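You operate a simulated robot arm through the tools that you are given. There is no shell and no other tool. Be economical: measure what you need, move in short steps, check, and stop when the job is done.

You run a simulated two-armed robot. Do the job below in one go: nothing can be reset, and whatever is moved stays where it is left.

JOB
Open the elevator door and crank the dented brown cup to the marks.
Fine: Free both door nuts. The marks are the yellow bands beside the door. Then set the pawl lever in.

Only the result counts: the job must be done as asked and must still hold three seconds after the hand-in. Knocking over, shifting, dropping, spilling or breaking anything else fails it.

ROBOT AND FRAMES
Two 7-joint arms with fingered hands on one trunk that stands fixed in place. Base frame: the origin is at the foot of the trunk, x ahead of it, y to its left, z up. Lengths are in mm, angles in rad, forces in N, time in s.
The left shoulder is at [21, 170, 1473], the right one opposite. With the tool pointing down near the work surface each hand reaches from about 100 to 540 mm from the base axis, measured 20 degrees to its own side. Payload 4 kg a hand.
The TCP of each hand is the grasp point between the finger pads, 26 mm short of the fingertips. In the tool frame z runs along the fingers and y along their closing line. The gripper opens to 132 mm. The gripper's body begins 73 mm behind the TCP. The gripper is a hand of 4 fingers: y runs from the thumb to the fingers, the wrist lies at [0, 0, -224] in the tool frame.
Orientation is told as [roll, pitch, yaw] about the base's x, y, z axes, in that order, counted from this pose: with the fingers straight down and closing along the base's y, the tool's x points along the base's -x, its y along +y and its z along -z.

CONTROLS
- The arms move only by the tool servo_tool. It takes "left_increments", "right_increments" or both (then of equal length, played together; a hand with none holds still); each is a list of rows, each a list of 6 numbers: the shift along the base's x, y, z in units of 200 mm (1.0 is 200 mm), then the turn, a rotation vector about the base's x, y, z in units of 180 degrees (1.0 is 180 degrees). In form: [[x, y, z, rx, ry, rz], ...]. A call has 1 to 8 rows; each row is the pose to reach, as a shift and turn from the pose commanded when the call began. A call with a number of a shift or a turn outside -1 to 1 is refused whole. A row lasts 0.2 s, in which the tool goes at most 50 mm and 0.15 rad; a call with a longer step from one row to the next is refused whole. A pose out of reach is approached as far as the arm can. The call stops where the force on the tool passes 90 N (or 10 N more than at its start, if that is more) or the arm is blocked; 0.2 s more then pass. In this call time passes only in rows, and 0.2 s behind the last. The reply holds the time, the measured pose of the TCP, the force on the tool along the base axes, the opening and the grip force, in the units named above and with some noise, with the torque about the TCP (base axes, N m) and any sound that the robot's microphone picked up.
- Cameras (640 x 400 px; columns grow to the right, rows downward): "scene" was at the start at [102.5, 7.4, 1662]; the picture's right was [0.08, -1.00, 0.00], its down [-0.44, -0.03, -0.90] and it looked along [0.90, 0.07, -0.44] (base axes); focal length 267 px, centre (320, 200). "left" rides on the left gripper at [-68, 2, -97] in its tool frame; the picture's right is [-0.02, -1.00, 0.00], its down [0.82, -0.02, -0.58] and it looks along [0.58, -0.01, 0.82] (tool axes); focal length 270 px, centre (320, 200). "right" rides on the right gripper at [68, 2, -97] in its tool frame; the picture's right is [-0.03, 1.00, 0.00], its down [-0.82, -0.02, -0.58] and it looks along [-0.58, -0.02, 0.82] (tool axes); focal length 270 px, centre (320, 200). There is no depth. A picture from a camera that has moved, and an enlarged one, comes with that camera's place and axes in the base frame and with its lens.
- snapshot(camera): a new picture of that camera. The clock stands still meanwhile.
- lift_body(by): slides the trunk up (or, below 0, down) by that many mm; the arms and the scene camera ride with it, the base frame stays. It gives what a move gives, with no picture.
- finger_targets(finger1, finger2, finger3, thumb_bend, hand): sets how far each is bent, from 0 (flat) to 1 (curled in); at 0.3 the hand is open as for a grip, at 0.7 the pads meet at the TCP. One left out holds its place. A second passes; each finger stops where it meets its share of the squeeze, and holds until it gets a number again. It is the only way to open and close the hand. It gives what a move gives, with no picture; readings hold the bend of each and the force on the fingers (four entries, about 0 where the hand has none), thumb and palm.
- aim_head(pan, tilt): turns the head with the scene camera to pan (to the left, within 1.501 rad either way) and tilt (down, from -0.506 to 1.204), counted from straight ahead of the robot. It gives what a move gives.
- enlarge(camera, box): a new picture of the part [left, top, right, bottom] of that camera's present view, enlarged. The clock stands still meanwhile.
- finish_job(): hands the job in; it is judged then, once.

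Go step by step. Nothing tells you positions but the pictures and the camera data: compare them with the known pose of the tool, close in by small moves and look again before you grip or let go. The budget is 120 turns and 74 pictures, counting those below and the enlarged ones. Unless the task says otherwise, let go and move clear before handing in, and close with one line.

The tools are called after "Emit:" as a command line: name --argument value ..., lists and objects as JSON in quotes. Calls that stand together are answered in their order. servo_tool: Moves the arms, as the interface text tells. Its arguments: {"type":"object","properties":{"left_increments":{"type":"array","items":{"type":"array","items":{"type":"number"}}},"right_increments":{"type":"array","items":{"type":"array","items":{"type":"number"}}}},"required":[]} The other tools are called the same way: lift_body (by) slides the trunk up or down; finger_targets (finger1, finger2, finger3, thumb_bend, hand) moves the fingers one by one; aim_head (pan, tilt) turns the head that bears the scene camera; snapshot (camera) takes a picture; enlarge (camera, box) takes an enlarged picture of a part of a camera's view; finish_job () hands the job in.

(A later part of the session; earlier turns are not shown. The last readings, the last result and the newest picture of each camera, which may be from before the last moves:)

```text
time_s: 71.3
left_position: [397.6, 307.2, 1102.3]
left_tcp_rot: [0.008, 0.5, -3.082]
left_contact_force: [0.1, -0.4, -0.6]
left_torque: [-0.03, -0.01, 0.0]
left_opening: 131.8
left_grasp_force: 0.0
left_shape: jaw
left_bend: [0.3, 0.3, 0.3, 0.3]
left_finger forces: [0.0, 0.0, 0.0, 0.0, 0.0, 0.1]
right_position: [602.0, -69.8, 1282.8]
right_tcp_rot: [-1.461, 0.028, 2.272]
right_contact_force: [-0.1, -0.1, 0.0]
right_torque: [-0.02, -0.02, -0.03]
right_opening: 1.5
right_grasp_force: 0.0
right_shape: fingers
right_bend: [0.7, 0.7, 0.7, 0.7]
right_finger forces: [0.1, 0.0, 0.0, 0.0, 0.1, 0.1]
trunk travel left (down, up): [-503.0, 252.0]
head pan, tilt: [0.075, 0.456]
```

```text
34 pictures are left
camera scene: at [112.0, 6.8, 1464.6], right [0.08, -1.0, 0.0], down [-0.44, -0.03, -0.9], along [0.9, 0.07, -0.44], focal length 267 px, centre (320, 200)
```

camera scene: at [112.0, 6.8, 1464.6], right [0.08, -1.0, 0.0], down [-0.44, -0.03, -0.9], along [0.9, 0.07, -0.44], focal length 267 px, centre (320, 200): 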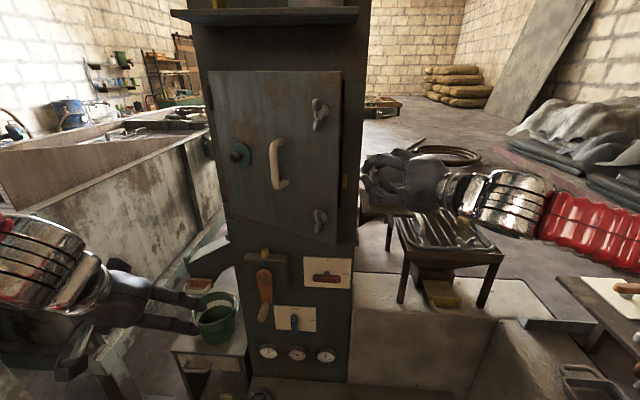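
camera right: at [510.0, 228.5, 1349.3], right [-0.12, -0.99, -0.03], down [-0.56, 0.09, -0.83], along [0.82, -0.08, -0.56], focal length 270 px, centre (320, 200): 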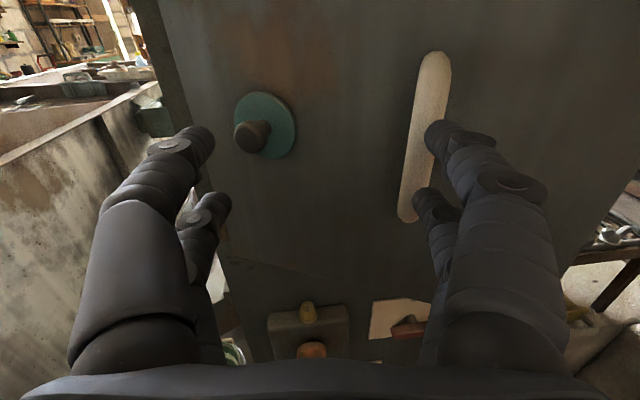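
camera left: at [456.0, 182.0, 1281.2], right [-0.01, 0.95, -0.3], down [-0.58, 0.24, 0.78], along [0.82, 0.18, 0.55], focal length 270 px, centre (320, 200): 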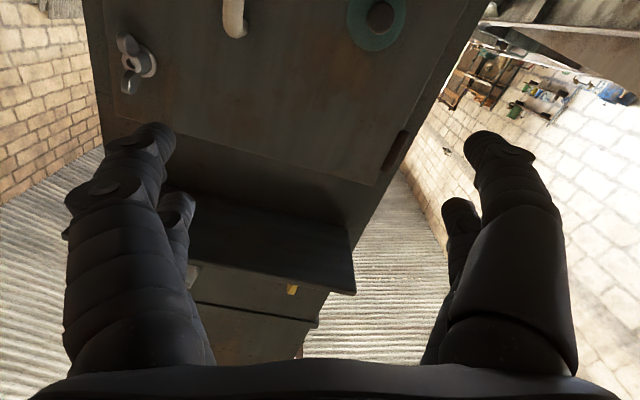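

The door stands ~22° open with its free edge near (671, 11). I'll slip the hand behind the edge and sweep it along the door's arc.

Emit:
servo_tool --right_increments '[[0.2, 0.0, 0, 0, 0, 0], [0.4, 0.05, 0, 0, 0, 0], [0.6, 0.15, 0, 0, 0, 0], [0.6, 0.3, 0, 0, 0, 0], [0.55, 0.42, 0, 0, 0, 0], [0.42, 0.5, 0, 0, 0, 0], [0.28, 0.58, 0, 0, 0, 0], [0.195, 0.61, 0, 0, 0, 0]]'

Emit:
snapshot --camera "scene"

```text
time_s: 73.1
left_position: [398.2, 307.3, 1102.2]
left_tcp_rot: [0.009, 0.499, -3.082]
left_contact_force: [-0.4, 0.0, -0.4]
left_torque: [0.02, 0.02, 0.02]
left_opening: 132.1
left_grasp_force: 0.1
left_shape: jaw
left_bend: [0.3, 0.3, 0.3, 0.3]
left_finger forces: [0.0, 0.0, 0.1, 0.1, 0.0, 0.0]
right_position: [640.6, 52.4, 1285.1]
right_tcp_rot: [-1.461, 0.028, 2.274]
right_contact_force: [0.4, -0.2, 0.0]
right_torque: [0.01, -0.01, -0.01]
right_opening: 1.5
right_grasp_force: 0.1
right_shape: fingers
right_bend: [0.7, 0.7, 0.7, 0.7]
right_finger forces: [0.0, 0.0, 0.0, 0.0, 0.0, 0.1]
trunk travel left (down, up): [-503.0, 252.0]
head pan, tilt: [0.075, 0.456]
```

```text
33 pictures are left
camera scene: at [111.8, 7.1, 1464.7], right [0.08, -1.0, 0.0], down [-0.44, -0.03, -0.9], along [0.9, 0.07, -0.44], focal length 267 px, centre (320, 200)
```

scene: 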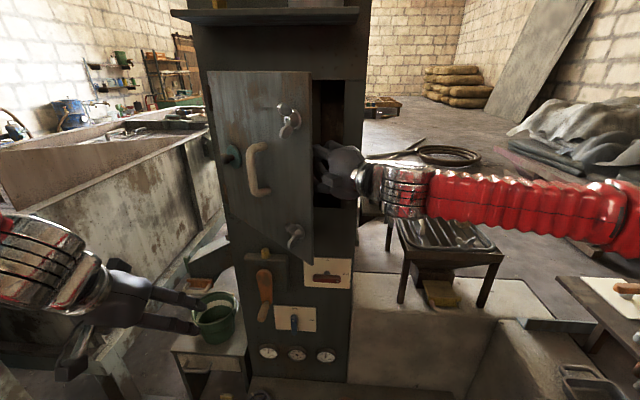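

The door is following. Continuing the sweep.

Emit:
servo_tool --right_increments '[[-0.15, 0.14, 0, 0, 0, 0], [-0.295, 0.285, 0, 0, 0, 0], [-0.4, 0.46, 0, 0, 0, 0], [-0.5, 0.625, 0, 0, 0, 0], [-0.56, 0.81, 0, 0, 0, 0], [-0.61, 0.995, 0, 0, 0, 0]]'

Emit:
snapshot --camera "scene"

```text
time_s: 74.5
left_position: [397.1, 308.1, 1101.6]
left_tcp_rot: [0.011, 0.5, -3.082]
left_contact_force: [1.0, -0.7, 0.7]
left_torque: [0.01, -0.02, -0.01]
left_opening: 132.3
left_grasp_force: 0.1
left_shape: jaw
left_bend: [0.3, 0.3, 0.3, 0.3]
left_finger forces: [0.0, 0.1, 0.0, 0.0, 0.0, 0.0]
right_position: [518.9, 251.4, 1285.1]
right_tcp_rot: [-1.462, 0.028, 2.272]
right_contact_force: [-0.1, 0.4, 0.5]
right_torque: [0.03, -0.01, 0.0]
right_opening: 1.3
right_grasp_force: 0.2
right_shape: fingers
right_bend: [0.7, 0.7, 0.7, 0.7]
right_finger forces: [0.0, 0.1, 0.1, 0.1, 0.0, 0.1]
trunk travel left (down, up): [-503.0, 252.0]
head pan, tilt: [0.075, 0.456]
```

```text
32 pictures are left
camera scene: at [111.5, 8.6, 1464.7], right [0.08, -1.0, 0.0], down [-0.44, -0.03, -0.9], along [0.9, 0.07, -0.44], focal length 267 px, centre (320, 200)
```

scene: 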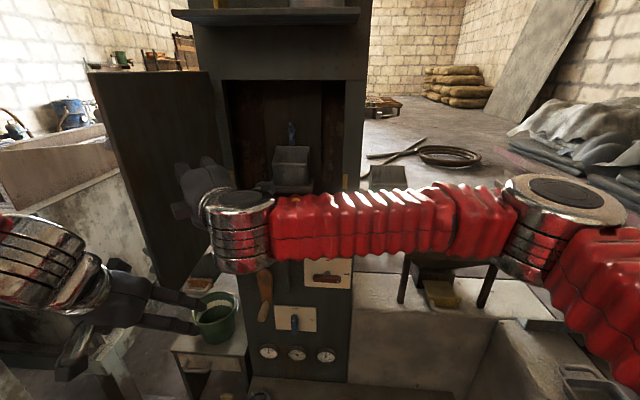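

Door near 85°. Pushing further to clear the left arm's space.

Emit:
servo_tool --right_increments '[[0.0, 0.2, 0, 0, 0, 0], [0.0, 0.4, 0, 0, 0, 0], [0.05, 0.6, 0, 0, 0, 0]]'

Emit:
servo_tool --right_increments '[[0.0, -0.2, 0, 0, 0, 0], [0.0, -0.4, 0, 0, 0, 0], [0.0, -0.6, 0, 0, 0, -0.047], [0.0, -0.8, 0, 0, 0, -0.094], [0.0, -1.0, 0, 0, 0, -0.141]]'

Emit:
servo_tool --right_increments '[[0.0, -0.2, 0, 0, 0, 0], [0.0, -0.4, 0, 0, 0, 0], [0.0, -0.6, 0, 0, 0, -0.047], [0.0, -0.8, 0, 0, 0, -0.094], [0.0, -1.0, 0, 0, 0, -0.094]]'

Emit:
snapshot --camera "scene"

```text
time_s: 75.3
left_position: [398.0, 309.5, 1103.2]
left_tcp_rot: [0.011, 0.499, -3.08]
left_contact_force: [-1.1, 0.8, 0.2]
left_torque: [-0.03, -0.01, -0.05]
left_opening: 132.1
left_grasp_force: 0.0
left_shape: jaw
left_bend: [0.3, 0.3, 0.3, 0.3]
left_finger forces: [0.0, 0.1, 0.0, 0.0, 0.0, 0.0]
right_position: [529.5, 373.9, 1284.9]
right_tcp_rot: [-1.459, 0.031, 2.273]
right_contact_force: [-0.9, -0.2, 0.1]
right_torque: [0.0, -0.02, 0.01]
right_opening: 1.6
right_grasp_force: 0.0
right_shape: fingers
right_bend: [0.7, 0.7, 0.7, 0.7]
right_finger forces: [0.0, 0.0, 0.0, 0.0, 0.0, 0.1]
trunk travel left (down, up): [-503.0, 252.0]
head pan, tilt: [0.075, 0.456]
```

```text
time_s: 76.5
left_position: [397.8, 308.3, 1102.7]
left_tcp_rot: [0.008, 0.498, -3.082]
left_contact_force: [-0.3, 0.5, 0.3]
left_torque: [0.0, 0.0, 0.01]
left_opening: 132.1
left_grasp_force: 0.1
left_shape: jaw
left_bend: [0.3, 0.3, 0.3, 0.3]
left_finger forces: [0.0, 0.1, 0.1, 0.0, 0.0, 0.0]
right_position: [529.8, 170.9, 1286.4]
right_tcp_rot: [-1.461, 0.028, 1.83]
right_contact_force: [-0.8, 0.0, -0.4]
right_torque: [0.03, 0.03, -0.02]
right_opening: 1.4
right_grasp_force: 0.1
right_shape: fingers
right_bend: [0.7, 0.7, 0.7, 0.7]
right_finger forces: [0.0, 0.0, 0.1, 0.1, 0.0, 0.0]
trunk travel left (down, up): [-503.0, 252.0]
head pan, tilt: [0.075, 0.456]
```

```text
time_s: 77.7
left_position: [397.8, 306.2, 1102.9]
left_tcp_rot: [0.006, 0.501, -3.083]
left_contact_force: [-0.6, -0.9, 0.0]
left_torque: [0.01, 0.01, 0.03]
left_opening: 132.1
left_grasp_force: 0.2
left_shape: jaw
left_bend: [0.3, 0.3, 0.3, 0.3]
left_finger forces: [0.0, 0.0, 0.0, 0.0, 0.0, 0.0]
right_position: [530.4, -32.7, 1282.6]
right_tcp_rot: [-1.461, 0.027, 1.534]
right_contact_force: [0.9, -0.4, -0.5]
right_torque: [-0.01, 0.02, -0.02]
right_opening: 1.3
right_grasp_force: 0.1
right_shape: fingers
right_bend: [0.7, 0.7, 0.7, 0.7]
right_finger forces: [0.0, 0.0, 0.0, 0.0, 0.0, 0.0]
trunk travel left (down, up): [-503.0, 252.0]
head pan, tilt: [0.075, 0.456]
```

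```text
31 pictures are left
camera scene: at [111.5, 5.2, 1464.7], right [0.08, -1.0, 0.0], down [-0.44, -0.03, -0.9], along [0.9, 0.07, -0.44], focal length 267 px, centre (320, 200)
```

scene: 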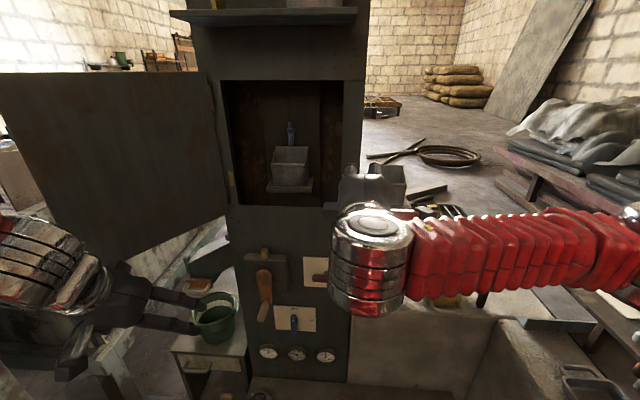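

The door is wide open. Now a closer look inside.

Emit:
enlarge --camera "scene" --box '[210, 70, 370, 210]'

```text
2.86 times, centred on (290, 140) of scene
camera zoom: at [111.5, 5.2, 1464.7], right [0.08, -1.0, 0.0], down [-0.44, -0.03, -0.9], along [0.9, 0.07, -0.44], focal length 764 px, centre (406, 371)
```

zoom: 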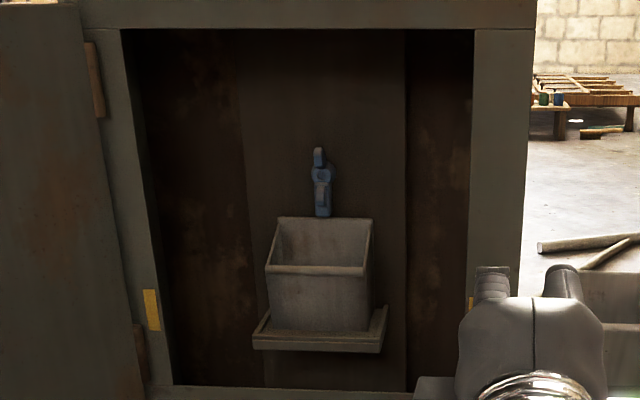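

Emit:
enlarge --camera "scene" --box '[260, 110, 320, 200]'

Emit:
enlarge --camera "scene" --box '[235, 240, 345, 365]'

```text
4.44 times, centred on (290, 155) of scene
camera zoom: at [111.5, 5.2, 1464.7], right [0.08, -1.0, 0.0], down [-0.44, -0.03, -0.9], along [0.9, 0.07, -0.44], focal length 1188 px, centre (453, 400)
```

zoom: 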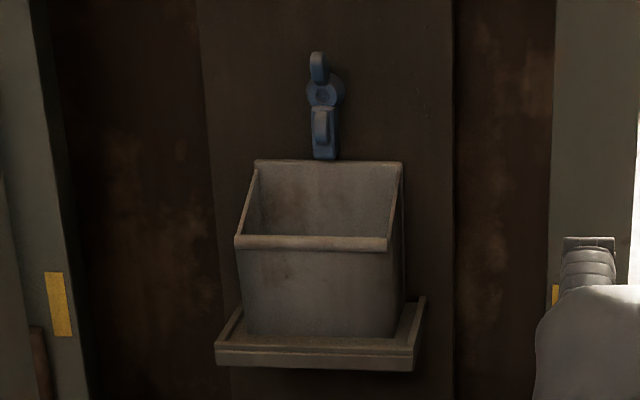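

```text
3.20 times, centred on (290, 302) of scene
camera zoom: at [111.5, 5.2, 1464.7], right [0.08, -1.0, 0.0], down [-0.44, -0.03, -0.9], along [0.9, 0.07, -0.44], focal length 855 px, centre (416, -128)
```

zoom: 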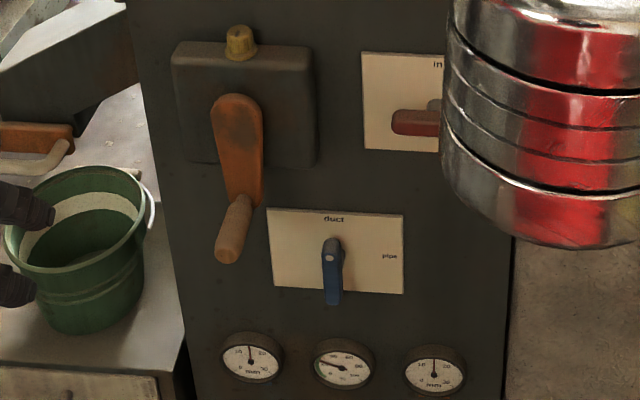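

I see a grey cup in a holder on the belt, with yellow bands on the frame either side (bands at z≈1190). The crank handle is near [655–735, 225, 795] on a pivot at about (y 230, z 880). I'll lower the trunk so the left arm can reach the crank under the open door.

Emit:
lift_body --by -230

Emit:
servo_tool --left_increments '[[0.1, -0.1, 0, 0, 0, 0], [0.25, -0.25, 0.05, 0, -0.03, 0], [0.4, -0.35, 0.1, 0, -0.06, 0]]' --right_increments '[[-0.1, -0.15, 0, 0, 0, 0], [-0.2, -0.3, 0, 0, 0, 0], [-0.2, -0.45, 0, 0, 0, 0]]'

Emit:
snapshot --camera "left"

Emit:
snapshot --camera "scene"

```text
time_s: 80.1
left_position: [406.6, 307.4, 814.7]
left_tcp_rot: [-0.001, 0.345, -3.086]
left_contact_force: [0.8, 0.5, 0.9]
left_torque: [-0.03, -0.02, 0.01]
left_opening: 132.0
left_grasp_force: 0.1
left_shape: jaw
left_bend: [0.3, 0.3, 0.3, 0.3]
left_finger forces: [0.0, 0.0, 0.1, 0.1, 0.0, 0.0]
right_position: [529.9, -28.8, 1054.3]
right_tcp_rot: [-1.462, 0.028, 1.533]
right_contact_force: [0.5, 1.1, -0.1]
right_torque: [0.01, 0.02, 0.05]
right_opening: 1.3
right_grasp_force: 0.0
right_shape: fingers
right_bend: [0.7, 0.7, 0.7, 0.7]
right_finger forces: [0.0, 0.0, 0.0, 0.0, 0.1, 0.0]
trunk travel left (down, up): [-273.0, 482.0]
head pan, tilt: [0.075, 0.456]
```

```text
time_s: 80.9
left_position: [488.4, 238.1, 836.0]
left_tcp_rot: [0.009, 0.535, -3.08]
left_contact_force: [0.1, -1.0, -0.9]
left_torque: [0.0, -0.01, -0.02]
left_opening: 132.0
left_grasp_force: 0.0
left_shape: jaw
left_bend: [0.3, 0.3, 0.3, 0.3]
left_finger forces: [0.0, 0.0, 0.1, 0.1, 0.0, 0.1]
right_position: [514.4, -103.7, 1058.0]
right_tcp_rot: [-1.458, 0.028, 1.533]
right_contact_force: [0.2, -0.5, 0.2]
right_torque: [0.02, 0.0, 0.0]
right_opening: 1.6
right_grasp_force: 0.1
right_shape: fingers
right_bend: [0.7, 0.7, 0.7, 0.7]
right_finger forces: [0.0, 0.0, 0.0, 0.0, 0.1, 0.0]
right hand out of reach, approached as far as the arm can: row 2, 3
trunk travel left (down, up): [-273.0, 482.0]
head pan, tilt: [0.075, 0.456]
```

```text
27 pictures are left
camera left: at [380.8, 230.9, 884.2], right [-0.08, 1.0, -0.02], down [0.41, 0.05, 0.91], along [0.91, 0.06, -0.41], focal length 270 px, centre (320, 200)
```

left: 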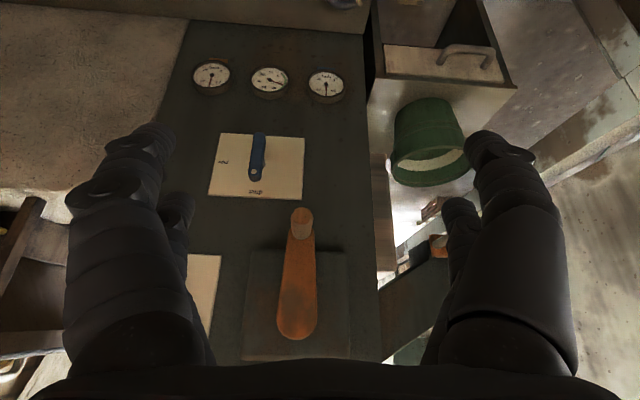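

```text
26 pictures are left
camera scene: at [168.2, 6.9, 1231.4], right [0.08, -1.0, 0.0], down [-0.44, -0.03, -0.9], along [0.9, 0.07, -0.44], focal length 267 px, centre (320, 200)
```

scene: 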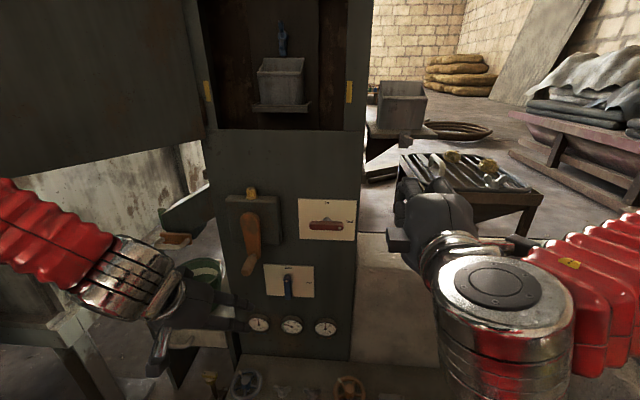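

Good view: handle tip at about [682, 229, 776], pivot at about (y 231, z 877), radius ~100. I'll bring the left hand above and in front of the handle, tilted about 45°.

Emit:
servo_tool --left_increments '[[0.15, -0.02, 0.05, 0, -0.03, 0], [0.35, -0.03, 0.05, 0, -0.06, 0], [0.55, -0.045, 0.05, 0, -0.08, 0], [0.72, -0.045, 0.03, 0, -0.08, 0]]'

Emit:
snapshot --camera "left"

```text
time_s: 81.9
left_position: [630.5, 230.1, 838.8]
left_tcp_rot: [0.03, 0.785, -3.069]
left_contact_force: [0.3, 0.1, -0.9]
left_torque: [-0.03, 0.03, -0.01]
left_opening: 132.0
left_grasp_force: 0.2
left_shape: jaw
left_bend: [0.3, 0.3, 0.3, 0.3]
left_finger forces: [0.0, 0.0, 0.0, 0.0, 0.1, 0.0]
right_position: [513.8, -102.6, 1057.2]
right_tcp_rot: [-1.459, 0.029, 1.535]
right_contact_force: [0.2, -0.1, 0.4]
right_torque: [0.03, 0.0, 0.01]
right_opening: 1.7
right_grasp_force: 0.1
right_shape: fingers
right_bend: [0.7, 0.7, 0.7, 0.7]
right_finger forces: [0.1, 0.0, 0.0, 0.1, 0.0, 0.0]
trunk travel left (down, up): [-273.0, 482.0]
head pan, tilt: [0.075, 0.456]
```

```text
25 pictures are left
camera left: at [515.1, 223.5, 859.8], right [-0.07, 1.0, -0.04], down [0.17, 0.05, 0.98], along [0.98, 0.06, -0.17], focal length 270 px, centre (320, 200)
```

left: 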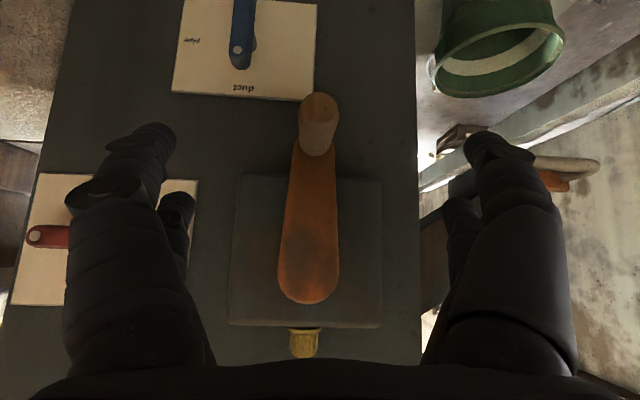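

Handle spans x 670–744 at y 231, z 775. I'll move in along the tool axis and close.

Emit:
servo_tool --left_increments '[[0.18, 0.0, -0.16, 0, 0, 0], [0.36, 0.005, -0.33, 0, 0, 0]]'

Emit:
finger_targets --hand "left" --finger1 0.8 --finger2 0.8 --finger3 0.8 --thumb_bend 0.8

Emit:
snapshot --camera "left"

```text
time_s: 82.5
left_position: [702.2, 231.5, 772.3]
left_tcp_rot: [0.034, 0.782, -3.065]
left_contact_force: [0.1, -0.5, 0.6]
left_torque: [-0.02, 0.0, 0.0]
left_opening: 132.1
left_grasp_force: 0.1
left_shape: jaw
left_bend: [0.3, 0.3, 0.3, 0.3]
left_finger forces: [0.0, 0.0, 0.0, 0.0, 0.1, 0.0]
right_position: [514.0, -103.4, 1058.0]
right_tcp_rot: [-1.459, 0.028, 1.535]
right_contact_force: [-0.3, -0.1, -0.2]
right_torque: [0.03, 0.06, 0.03]
right_opening: 1.6
right_grasp_force: 0.1
right_shape: fingers
right_bend: [0.7, 0.7, 0.7, 0.7]
right_finger forces: [0.0, 0.0, 0.0, 0.0, 0.0, 0.0]
trunk travel left (down, up): [-273.0, 482.0]
head pan, tilt: [0.075, 0.456]
```

```text
time_s: 83.5
left_position: [702.3, 230.9, 771.8]
left_tcp_rot: [0.032, 0.782, -3.068]
left_contact_force: [-0.7, -1.1, -4.4]
left_torque: [0.0, 0.05, -0.23]
left_opening: 0.0
left_grasp_force: 9.0
left_shape: fingers
left_bend: [0.76, 0.64, 0.65, 0.75]
left_finger forces: [0.1, 10.9, 6.0, 0.0, 1.2, 0.0]
right_position: [513.2, -103.6, 1057.7]
right_tcp_rot: [-1.46, 0.028, 1.534]
right_contact_force: [0.3, 0.3, 0.3]
right_torque: [-0.02, -0.02, 0.02]
right_opening: 1.4
right_grasp_force: 0.1
right_shape: fingers
right_bend: [0.7, 0.7, 0.7, 0.7]
right_finger forces: [0.1, 0.0, 0.0, 0.0, 0.0, 0.0]
trunk travel left (down, up): [-273.0, 482.0]
head pan, tilt: [0.075, 0.456]
```

```text
24 pictures are left
camera left: at [585.7, 223.6, 793.7], right [-0.07, 1.0, -0.04], down [0.17, 0.05, 0.98], along [0.98, 0.06, -0.17], focal length 270 px, centre (320, 200)
```

left: 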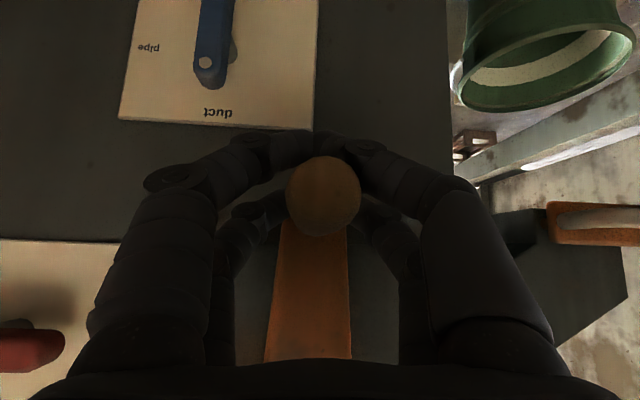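

The handle is fully caged. I'll turn the crank clockwise to 75° and watch how the cup moves.

Emit:
servo_tool --left_increments '[[0, 0.222, 0.049, 0, 0, 0], [0, 0.402, 0.1875, 0, 0, 0], [0, 0.507, 0.389, 0, 0, 0]]'

Emit:
aim_head --pan 0.13 --tilt 0.3

Emit:
snapshot --camera "scene"

```text
time_s: 84.3
left_position: [701.5, 328.8, 857.1]
left_tcp_rot: [0.036, 0.789, -3.064]
left_contact_force: [-2.6, -9.7, 0.3]
left_torque: [0.1, -0.01, -0.28]
left_opening: 0.0
left_grasp_force: 4.5
left_shape: fingers
left_bend: [0.77, 0.64, 0.71, 0.76]
left_finger forces: [0.1, 10.2, 0.0, 0.0, 0.0, 0.0]
right_position: [511.0, -104.1, 1059.4]
right_tcp_rot: [-1.463, 0.026, 1.534]
right_contact_force: [-0.1, -0.3, -0.8]
right_torque: [0.01, 0.0, 0.01]
right_opening: 1.4
right_grasp_force: 0.0
right_shape: fingers
right_bend: [0.7, 0.7, 0.7, 0.7]
right_finger forces: [0.1, 0.0, 0.1, 0.0, 0.0, 0.0]
trunk travel left (down, up): [-273.0, 482.0]
head pan, tilt: [0.075, 0.456]
```

```text
time_s: 85.0
left_position: [699.9, 329.7, 854.7]
left_tcp_rot: [0.034, 0.784, -3.064]
left_contact_force: [1.7, -9.5, 1.8]
left_torque: [0.1, -0.02, -0.08]
left_opening: 0.1
left_grasp_force: 3.4
left_shape: fingers
left_bend: [0.77, 0.67, 0.71, 0.76]
left_finger forces: [0.0, 7.1, 0.0, 0.1, 0.1, 0.0]
right_position: [512.4, -104.2, 1057.9]
right_tcp_rot: [-1.459, 0.028, 1.532]
right_contact_force: [0.5, 0.0, -0.8]
right_torque: [0.01, -0.01, -0.03]
right_opening: 1.2
right_grasp_force: 0.1
right_shape: fingers
right_bend: [0.7, 0.7, 0.7, 0.7]
right_finger forces: [0.0, 0.0, 0.1, 0.0, 0.0, 0.1]
trunk travel left (down, up): [-273.0, 482.0]
head pan, tilt: [0.129, 0.3]
```

```text
23 pictures are left
camera scene: at [169.3, 11.5, 1245.8], right [0.13, -0.99, 0.0], down [-0.29, -0.04, -0.95], along [0.95, 0.12, -0.3], focal length 267 px, centre (320, 200)
```

scene: 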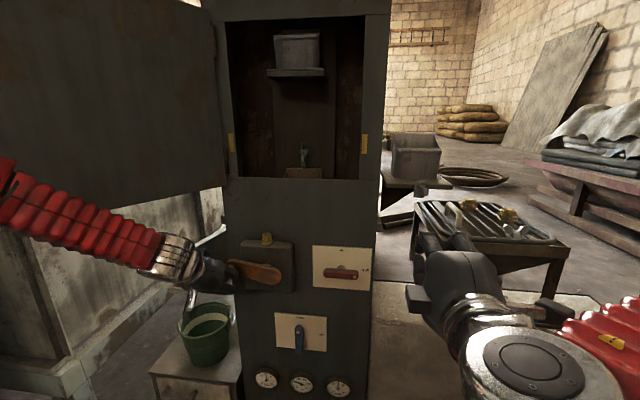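

The crank works: clockwise raises the belt, and a brownish cup with a green latch is coming from below. I'll look closer.

Emit:
enlarge --camera "scene" --box '[220, 10, 390, 190]'

```text
2.22 times, centred on (305, 100) of scene
camera zoom: at [169.3, 11.5, 1245.8], right [0.13, -0.99, 0.0], down [-0.29, -0.04, -0.95], along [0.95, 0.12, -0.3], focal length 594 px, centre (353, 422)
```

zoom: 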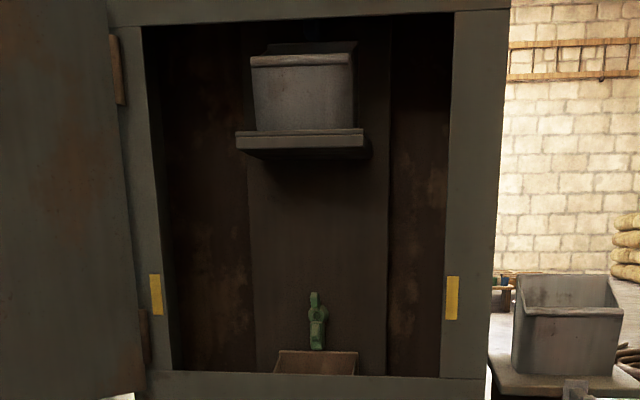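

Brown cup is below, roughly 148 mm short of the bands (z≈1187). About 45° more crank should do; I'll go to 115° first.

Emit:
servo_tool --left_increments '[[0, 0.016, 0.182, 0, 0, 0], [0, -0.031, 0.358, 0, 0, 0]]'

Emit:
enlarge --camera "scene" --box '[220, 10, 390, 190]'

```text
time_s: 85.6
left_position: [677.9, 323.6, 895.2]
left_tcp_rot: [0.04, 0.8, -3.062]
left_contact_force: [8.3, -18.6, -20.5]
left_torque: [0.94, 0.56, -0.09]
left_opening: 0.2
left_grasp_force: 13.7
left_shape: fingers
left_bend: [0.77, 0.52, 0.71, 0.76]
left_finger forces: [0.0, 27.6, 0.0, 0.0, 0.0, 0.0]
left hand out of reach, approached as far as the arm can: row 1, 2
right_position: [517.2, -104.7, 1055.1]
right_tcp_rot: [-1.458, 0.026, 1.532]
right_contact_force: [-0.4, -0.2, -0.2]
right_torque: [0.0, -0.01, -0.01]
right_opening: 1.2
right_grasp_force: 0.1
right_shape: fingers
right_bend: [0.7, 0.7, 0.7, 0.7]
right_finger forces: [0.1, 0.0, 0.0, 0.1, 0.0, 0.0]
trunk travel left (down, up): [-273.0, 482.0]
head pan, tilt: [0.129, 0.3]
```

```text
2.22 times, centred on (305, 100) of scene
camera zoom: at [173.3, 11.2, 1245.0], right [0.13, -0.99, 0.0], down [-0.3, -0.04, -0.95], along [0.95, 0.12, -0.3], focal length 594 px, centre (353, 422)
```

zoom: 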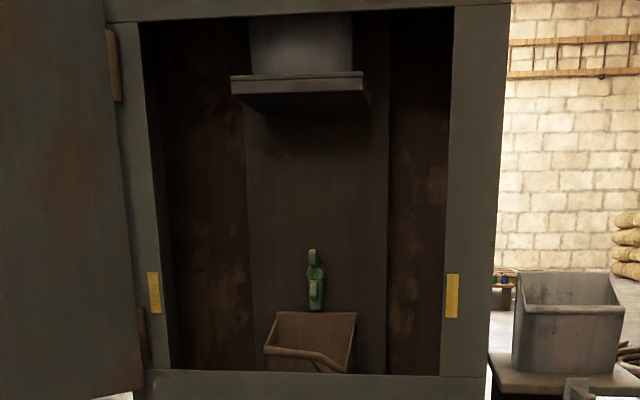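

It is the dented brown cup. The left arm hit a joint limit with this tilt; tilting the hand more horizontal as it rises should free it.

Emit:
servo_tool --left_increments '[[0.0, 0, 0, 0, -0.04, 0], [0.0, 0, 0, 0, -0.08, 0]]'

```text
time_s: 86.2
left_position: [679.2, 324.1, 893.9]
left_tcp_rot: [0.068, 1.021, -3.045]
left_contact_force: [11.2, -20.8, -30.4]
left_torque: [1.44, 1.01, -0.05]
left_opening: 0.3
left_grasp_force: 18.0
left_shape: fingers
left_bend: [0.77, 0.51, 0.71, 0.76]
left_finger forces: [0.0, 36.2, 0.0, 0.0, 0.0, 0.0]
right_position: [516.7, -103.9, 1054.5]
right_tcp_rot: [-1.455, 0.029, 1.532]
right_contact_force: [0.2, 0.0, 0.7]
right_torque: [0.0, 0.0, -0.01]
right_opening: 1.3
right_grasp_force: 0.0
right_shape: fingers
right_bend: [0.7, 0.7, 0.7, 0.7]
right_finger forces: [0.0, 0.1, 0.1, 0.1, 0.0, 0.1]
trunk travel left (down, up): [-273.0, 482.0]
head pan, tilt: [0.129, 0.3]
```

Rotation is accepted. Now pushing back in along x and up.

Emit:
servo_tool --left_increments '[[0.06, 0, 0.08, 0, -0.02, 0], [0.11, 0, 0.16, 0, -0.04, 0]]'

Emit:
snapshot --camera "left"

Emit:
enlarge --camera "scene" --box '[200, 0, 390, 300]'

```text
time_s: 86.8
left_position: [694.0, 316.7, 916.0]
left_tcp_rot: [0.098, 1.126, -3.038]
left_contact_force: [-24.2, -30.0, -51.9]
left_torque: [2.47, -0.24, -1.58]
left_opening: 0.1
left_grasp_force: 27.5
left_shape: fingers
left_bend: [0.78, 0.46, 0.71, 0.77]
left_finger forces: [27.8, 27.9, 0.0, 0.0, 0.0, 0.1]
right_position: [515.3, -103.5, 1057.0]
right_tcp_rot: [-1.458, 0.027, 1.532]
right_contact_force: [0.8, -0.9, 0.1]
right_torque: [0.01, 0.02, -0.03]
right_opening: 1.1
right_grasp_force: 0.0
right_shape: fingers
right_bend: [0.7, 0.7, 0.7, 0.7]
right_finger forces: [0.1, 0.0, 0.1, 0.1, 0.0, 0.1]
trunk travel left (down, up): [-273.0, 482.0]
head pan, tilt: [0.129, 0.3]
```

```text
20 pictures are left
camera left: at [578.3, 312.8, 896.6], right [-0.03, 1.0, -0.07], down [-0.17, 0.06, 0.98], along [0.98, 0.04, 0.17], focal length 270 px, centre (320, 200)
```

left: 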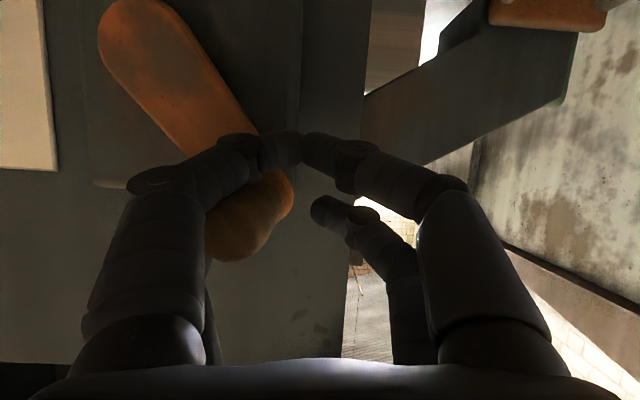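

```text
1.33 times, centred on (295, 150) of scene
camera zoom: at [171.8, 11.5, 1245.0], right [0.13, -0.99, 0.0], down [-0.3, -0.04, -0.95], along [0.95, 0.12, -0.3], focal length 356 px, centre (353, 267)
```

zoom: 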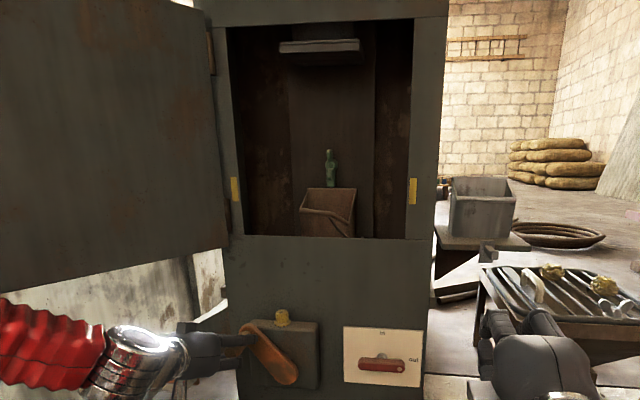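

The brown cup's rim needs roughly 70 mm more. The handle is riding on the inner fingers; I'll continue up and to the right along its circle.

Emit:
servo_tool --left_increments '[[0.0, -0.1, 0.05, 0, -0.01, 0], [0.0, -0.19, 0.1, 0, -0.02, 0]]'

Emit:
enlarge --camera "scene" --box '[200, 0, 390, 300]'

```text
time_s: 87.4
left_position: [697.5, 288.8, 936.1]
left_tcp_rot: [0.115, 1.195, -3.001]
left_contact_force: [-9.0, -12.4, -50.8]
left_torque: [1.53, -0.34, -0.62]
left_opening: 0.0
left_grasp_force: 32.5
left_shape: fingers
left_bend: [0.76, 0.54, 0.71, 0.76]
left_finger forces: [54.2, 10.5, 0.0, 0.0, 0.0, 0.0]
right_position: [517.3, -103.5, 1054.9]
right_tcp_rot: [-1.459, 0.029, 1.533]
right_contact_force: [-0.3, -1.0, 0.2]
right_torque: [0.0, 0.0, 0.05]
right_opening: 1.6
right_grasp_force: 0.0
right_shape: fingers
right_bend: [0.7, 0.7, 0.7, 0.7]
right_finger forces: [0.1, 0.0, 0.0, 0.0, 0.1, 0.0]
trunk travel left (down, up): [-273.0, 482.0]
head pan, tilt: [0.129, 0.3]
```

```text
1.33 times, centred on (295, 150) of scene
camera zoom: at [173.6, 12.6, 1245.0], right [0.13, -0.99, 0.0], down [-0.3, -0.04, -0.95], along [0.95, 0.12, -0.3], focal length 356 px, centre (353, 267)
```

zoom: 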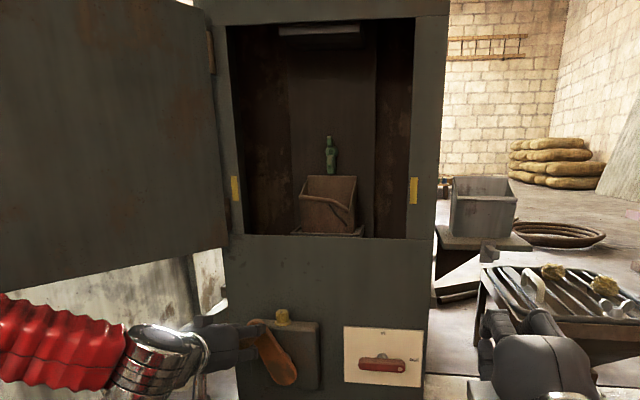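

Moved 23 mm; cup rim back edge at ≈1209, target ≈1240 so the cup's middle is on the bands. A smaller step next.

Emit:
servo_tool --left_increments '[[0.0, -0.05, 0.05, 0, -0.01, 0], [0.0, -0.09, 0.1, 0, -0.02, 0]]'

Emit:
enlarge --camera "scene" --box '[200, 0, 390, 300]'

```text
time_s: 88.0
left_position: [698.1, 272.8, 942.4]
left_tcp_rot: [0.124, 1.233, -2.99]
left_contact_force: [-15.3, -6.9, -73.3]
left_torque: [1.97, -0.02, -0.73]
left_opening: 0.2
left_grasp_force: 30.1
left_shape: fingers
left_bend: [0.75, 0.57, 0.71, 0.75]
left_finger forces: [50.3, 9.4, 0.0, 0.0, 0.0, 0.0]
right_position: [516.8, -100.9, 1053.5]
right_tcp_rot: [-1.455, 0.03, 1.535]
right_contact_force: [-0.4, -0.4, 0.3]
right_torque: [-0.03, 0.02, 0.0]
right_opening: 1.4
right_grasp_force: 0.1
right_shape: fingers
right_bend: [0.7, 0.7, 0.7, 0.7]
right_finger forces: [0.0, 0.0, 0.0, 0.0, 0.0, 0.0]
trunk travel left (down, up): [-273.0, 482.0]
head pan, tilt: [0.129, 0.3]
```

```text
1.33 times, centred on (295, 150) of scene
camera zoom: at [175.4, 14.0, 1244.3], right [0.13, -0.99, 0.0], down [-0.3, -0.04, -0.95], along [0.95, 0.12, -0.3], focal length 356 px, centre (353, 267)
```

zoom: 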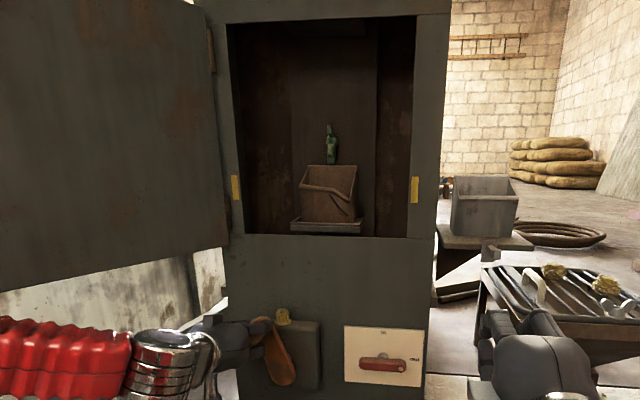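

Cup about 19 mm below target. The handle is nearing the top of its circle, so the push should be sideways now; I'll check the grip.

Emit:
snapshot --camera "left"

```text
16 pictures are left
camera left: at [584.7, 266.8, 910.4], right [-0.05, 1.0, -0.06], down [-0.28, 0.05, 0.96], along [0.96, 0.06, 0.27], focal length 270 px, centre (320, 200)
```

left: 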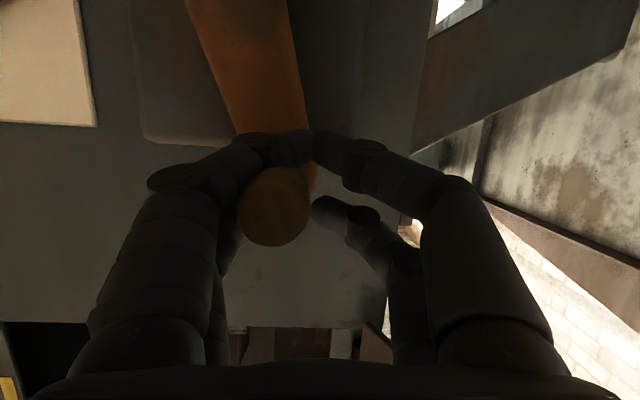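

Emit:
servo_tool --left_increments '[[0.0, -0.08, -0.02, 0, 0, 0]]'

Emit:
enlarge --camera "scene" --box '[200, 0, 390, 300]'

```text
time_s: 88.4
left_position: [699.2, 258.5, 945.4]
left_tcp_rot: [0.13, 1.244, -2.974]
left_contact_force: [-13.6, 0.2, -59.4]
left_torque: [1.45, 0.08, -0.57]
left_opening: 0.0
left_grasp_force: 39.8
left_shape: fingers
left_bend: [0.74, 0.59, 0.71, 0.75]
left_finger forces: [71.0, 8.9, 0.1, 0.1, 0.1, 0.0]
right_position: [516.3, -101.5, 1056.8]
right_tcp_rot: [-1.458, 0.03, 1.535]
right_contact_force: [-0.2, 1.1, -0.1]
right_torque: [0.0, -0.02, 0.03]
right_opening: 1.4
right_grasp_force: 0.0
right_shape: fingers
right_bend: [0.7, 0.7, 0.7, 0.7]
right_finger forces: [0.1, 0.0, 0.0, 0.0, 0.0, 0.0]
trunk travel left (down, up): [-273.0, 482.0]
head pan, tilt: [0.129, 0.3]
```

```text
1.33 times, centred on (295, 150) of scene
camera zoom: at [173.9, 14.2, 1245.1], right [0.13, -0.99, 0.0], down [-0.3, -0.04, -0.95], along [0.95, 0.12, -0.3], focal length 356 px, centre (353, 267)
```

zoom: 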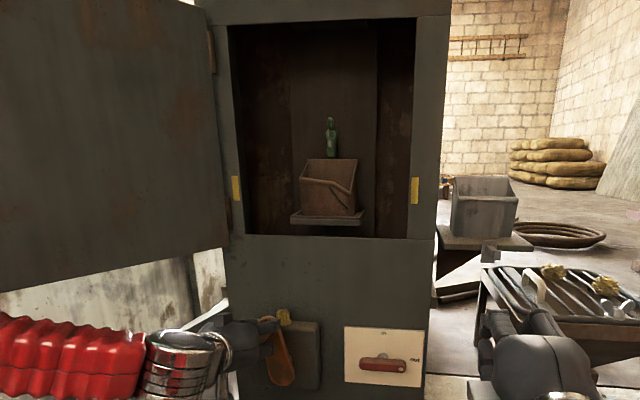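

The brown cup's middle (≈1193) now sits on the bands (≈1187). The left hand keeps holding the crank while the right goes to the red pawl lever at about [765, 36, 867].

Emit:
servo_tool --right_increments '[[0.05, 0.09, -0.12, 0, 0, 0], [0.1, 0.18, -0.24, 0, 0, 0], [0.2, 0.27, -0.36, 0, 0, 0], [0.3, 0.36, -0.48, 0, 0, 0], [0.4, 0.45, -0.6, 0, 0, 0], [0.5, 0.54, -0.72, 0, 0, 0], [0.6, 0.62, -0.84, 0, 0, 0], [0.68, 0.69, -0.935, 0, 0, 0]]'

Emit:
finger_targets --hand "right" --finger1 0.45 --finger2 0.45 --finger3 0.45 --thumb_bend 0.45

Emit:
snapshot --camera "right"

```text
time_s: 90.2
left_position: [700.5, 259.0, 945.4]
left_tcp_rot: [0.131, 1.245, -2.976]
left_contact_force: [-12.8, 2.5, -58.5]
left_torque: [1.38, 0.05, -0.53]
left_opening: 0.0
left_grasp_force: 39.9
left_shape: fingers
left_bend: [0.74, 0.6, 0.71, 0.75]
left_finger forces: [71.1, 8.4, 0.0, 0.0, 0.0, 0.1]
right_position: [652.9, 36.3, 869.1]
right_tcp_rot: [-1.457, 0.03, 1.533]
right_contact_force: [0.5, 0.2, 1.0]
right_torque: [-0.01, -0.02, 0.03]
right_opening: 1.2
right_grasp_force: 0.1
right_shape: fingers
right_bend: [0.7, 0.7, 0.7, 0.7]
right_finger forces: [0.1, 0.0, 0.0, 0.0, 0.1, 0.1]
trunk travel left (down, up): [-273.0, 482.0]
head pan, tilt: [0.129, 0.3]
```

```text
time_s: 91.2
left_position: [699.3, 258.1, 945.7]
left_tcp_rot: [0.13, 1.247, -2.977]
left_contact_force: [-14.2, 1.6, -57.9]
left_torque: [1.37, 0.12, -0.54]
left_opening: 0.0
left_grasp_force: 39.3
left_shape: fingers
left_bend: [0.74, 0.6, 0.71, 0.75]
left_finger forces: [70.8, 8.7, 0.0, 0.1, 0.0, 0.1]
right_position: [653.1, 37.0, 869.0]
right_tcp_rot: [-1.459, 0.03, 1.534]
right_contact_force: [0.1, 0.0, -0.4]
right_torque: [0.0, -0.02, 0.0]
right_opening: 82.2
right_grasp_force: 0.1
right_shape: fingers
right_bend: [0.45, 0.45, 0.45, 0.45]
right_finger forces: [0.0, 0.0, 0.1, 0.1, 0.0, 0.0]
trunk travel left (down, up): [-273.0, 482.0]
head pan, tilt: [0.129, 0.3]
```

```text
14 pictures are left
camera right: at [553.1, -28.9, 880.0], right [-0.11, 0.0, -0.99], down [-0.54, 0.84, 0.06], along [0.83, 0.54, -0.1], focal length 270 px, centre (320, 200)
```

right: 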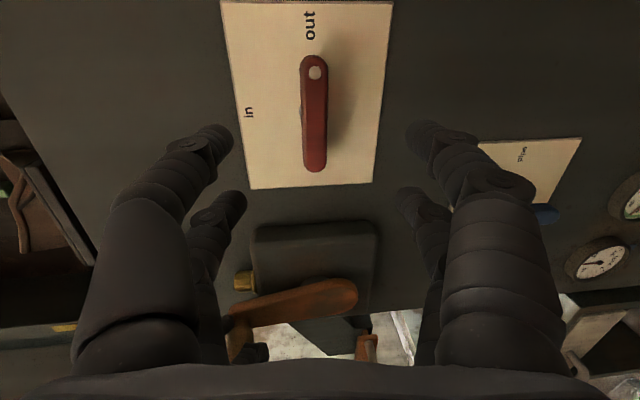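

The lever is a centre-pivoted bar, dot end at "out", centre at about [765, 28, 860]. I'll move onto it, pinch, and later turn it counter-clockwise 90°.

Emit:
servo_tool --right_increments '[[0.18, -0.02, -0.02, 0, 0, 0], [0.36, -0.04, -0.045, 0, 0, 0], [0.5, -0.04, -0.045, 0, 0, 0]]'

Emit:
snapshot --camera "right"

```text
time_s: 92.0
left_position: [700.3, 258.1, 946.8]
left_tcp_rot: [0.13, 1.246, -2.978]
left_contact_force: [-13.2, 0.7, -58.7]
left_torque: [1.36, 0.03, -0.54]
left_opening: 0.1
left_grasp_force: 40.3
left_shape: fingers
left_bend: [0.74, 0.6, 0.71, 0.75]
left_finger forces: [71.7, 9.1, 0.1, 0.0, 0.0, 0.0]
right_position: [751.5, 26.2, 858.7]
right_tcp_rot: [-1.459, 0.028, 1.535]
right_contact_force: [0.4, -0.2, 0.2]
right_torque: [0.0, 0.0, -0.02]
right_opening: 82.5
right_grasp_force: 0.0
right_shape: fingers
right_bend: [0.45, 0.45, 0.45, 0.45]
right_finger forces: [0.0, 0.0, 0.0, 0.1, 0.1, 0.1]
trunk travel left (down, up): [-273.0, 482.0]
head pan, tilt: [0.129, 0.3]
```

```text
13 pictures are left
camera right: at [653.7, -38.2, 870.4], right [-0.11, 0.0, -0.99], down [-0.54, 0.84, 0.06], along [0.83, 0.55, -0.09], focal length 270 px, centre (320, 200)
```

right: 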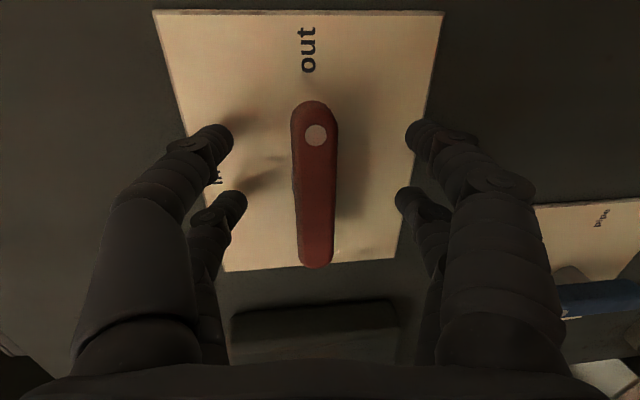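

Well centred. Closing on the lever.

Emit:
finger_targets --hand "right" --finger1 0.78 --finger2 0.78 --finger3 0.78 --thumb_bend 0.78

Emit:
servo_tool --right_increments '[[0, 0, 0, -0.047, 0, 0], [0, 0, 0, -0.094, 0, 0], [0, 0, 0, -0.141, 0, 0], [0, 0, 0, -0.188, 0, 0], [0, 0, 0, -0.235, 0, 0], [0, 0, 0, -0.282, 0, 0], [0, 0, 0, -0.329, 0, 0], [0, 0, 0, -0.376, 0, 0]]'

Emit:
servo_tool --right_increments '[[0, 0, 0, -0.047, 0, 0], [0, 0, 0, -0.094, 0, 0], [0, 0, 0, -0.13, 0, 0]]'

Emit:
snapshot --camera "right"

```text
time_s: 93.0
left_position: [699.5, 259.4, 945.7]
left_tcp_rot: [0.129, 1.247, -2.977]
left_contact_force: [-13.1, -0.6, -58.9]
left_torque: [1.39, 0.05, -0.54]
left_opening: 0.0
left_grasp_force: 41.1
left_shape: fingers
left_bend: [0.74, 0.6, 0.71, 0.75]
left_finger forces: [72.2, 9.3, 0.0, 0.0, 0.0, 0.0]
right_position: [754.9, 26.8, 860.8]
right_tcp_rot: [-1.46, 0.029, 1.534]
right_contact_force: [11.2, 0.6, 10.6]
right_torque: [-0.14, -0.24, 0.08]
right_opening: 15.9
right_grasp_force: 17.6
right_shape: fingers
right_bend: [0.67, 0.67, 0.64, 0.67]
right_finger forces: [6.0, 5.9, 7.1, 0.0, 15.9, 0.1]
trunk travel left (down, up): [-273.0, 482.0]
head pan, tilt: [0.129, 0.3]
```

```text
time_s: 94.8
left_position: [698.2, 258.0, 945.8]
left_tcp_rot: [0.131, 1.247, -2.979]
left_contact_force: [-9.2, -2.4, -60.9]
left_torque: [1.43, 0.0, -0.52]
left_opening: 0.0
left_grasp_force: 42.1
left_shape: fingers
left_bend: [0.74, 0.6, 0.71, 0.75]
left_finger forces: [73.7, 10.2, 0.0, 0.0, 0.0, 0.1]
right_position: [748.9, 30.0, 865.5]
right_tcp_rot: [-1.574, 1.211, 1.453]
right_contact_force: [17.6, 8.6, 27.7]
right_torque: [0.25, -0.46, 0.18]
right_opening: 16.3
right_grasp_force: 18.0
right_shape: fingers
right_bend: [0.66, 0.7, 0.6, 0.67]
right_finger forces: [4.9, 3.0, 12.2, 0.1, 16.5, 0.0]
trunk travel left (down, up): [-273.0, 482.0]
head pan, tilt: [0.129, 0.3]
```

```text
time_s: 95.6
left_position: [699.3, 257.8, 945.5]
left_tcp_rot: [0.134, 1.247, -2.976]
left_contact_force: [-7.0, -3.7, -60.1]
left_torque: [1.42, -0.03, -0.42]
left_opening: 0.2
left_grasp_force: 42.7
left_shape: fingers
left_bend: [0.74, 0.59, 0.71, 0.75]
left_finger forces: [73.9, 10.9, 0.1, 0.0, 0.0, 0.0]
right_position: [750.2, 31.3, 863.8]
right_tcp_rot: [2.386, 1.504, -0.857]
right_contact_force: [14.8, 17.4, 26.8]
right_torque: [0.22, -0.45, 0.35]
right_opening: 15.8
right_grasp_force: 18.7
right_shape: fingers
right_bend: [0.66, 0.7, 0.6, 0.67]
right_finger forces: [4.8, 3.2, 11.2, 0.1, 17.6, 0.0]
trunk travel left (down, up): [-273.0, 482.0]
head pan, tilt: [0.129, 0.3]
```

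```text
12 pictures are left
camera right: at [650.6, 42.6, 927.8], right [-0.1, -0.99, 0.02], down [-0.54, 0.04, -0.84], along [0.84, -0.1, -0.54], focal length 270 px, centre (320, 200)
```

right: 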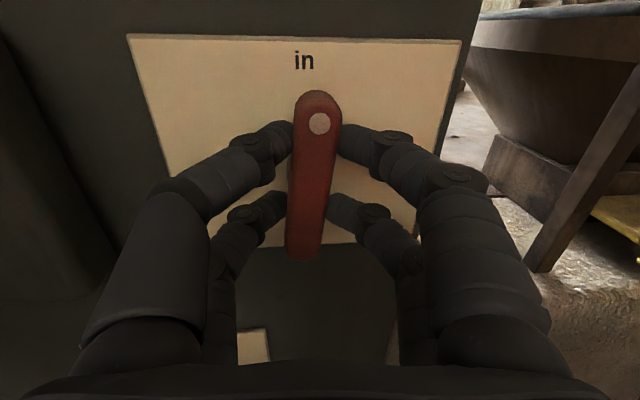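

Lever points nearly to "in", about 7° short. Turning slightly further.

Emit:
servo_tool --right_increments '[[0, 0, 0, -0.04, 0, 0], [0, 0, 0, -0.075, 0, 0]]'

Emit:
snapshot --camera "right"

Emit:
enlarge --camera "scene" --box '[220, 10, 390, 190]'

```text
time_s: 96.2
left_position: [698.5, 259.3, 946.2]
left_tcp_rot: [0.133, 1.246, -2.974]
left_contact_force: [-6.7, -5.0, -60.8]
left_torque: [1.46, -0.06, -0.4]
left_opening: 0.0
left_grasp_force: 42.9
left_shape: fingers
left_bend: [0.74, 0.59, 0.71, 0.75]
left_finger forces: [74.5, 10.7, 0.0, 0.1, 0.0, 0.0]
right_position: [750.0, 30.8, 862.9]
right_tcp_rot: [1.821, 1.285, -1.421]
right_contact_force: [7.9, 23.9, 23.8]
right_torque: [0.65, -0.41, 0.56]
right_opening: 16.1
right_grasp_force: 22.0
right_shape: fingers
right_bend: [0.66, 0.71, 0.6, 0.67]
right_finger forces: [8.5, 2.1, 17.3, 0.0, 16.3, 0.1]
trunk travel left (down, up): [-273.0, 482.0]
head pan, tilt: [0.129, 0.3]
```

```text
11 pictures are left
camera right: at [650.0, 57.2, 921.9], right [-0.11, -0.96, 0.25], down [-0.54, -0.16, -0.83], along [0.84, -0.22, -0.5], focal length 270 px, centre (320, 200)
```

right: 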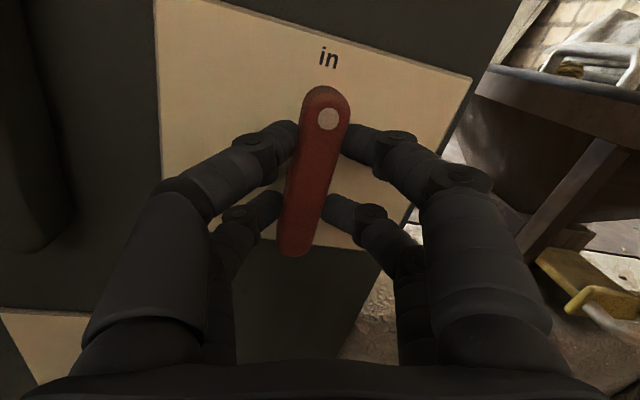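

```text
2.22 times, centred on (305, 100) of scene
camera zoom: at [173.2, 15.9, 1245.0], right [0.13, -0.99, 0.0], down [-0.3, -0.04, -0.95], along [0.95, 0.12, -0.3], focal length 594 px, centre (353, 422)
```

zoom: 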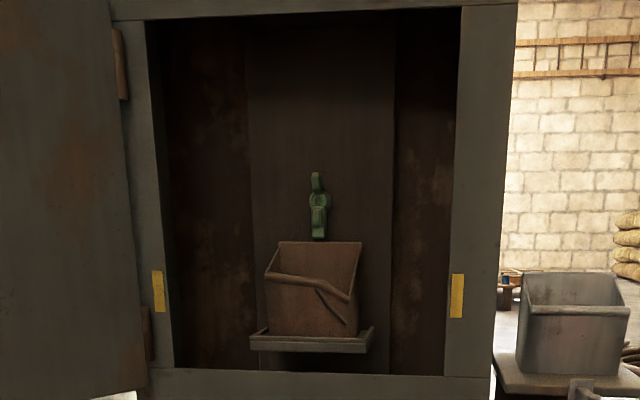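

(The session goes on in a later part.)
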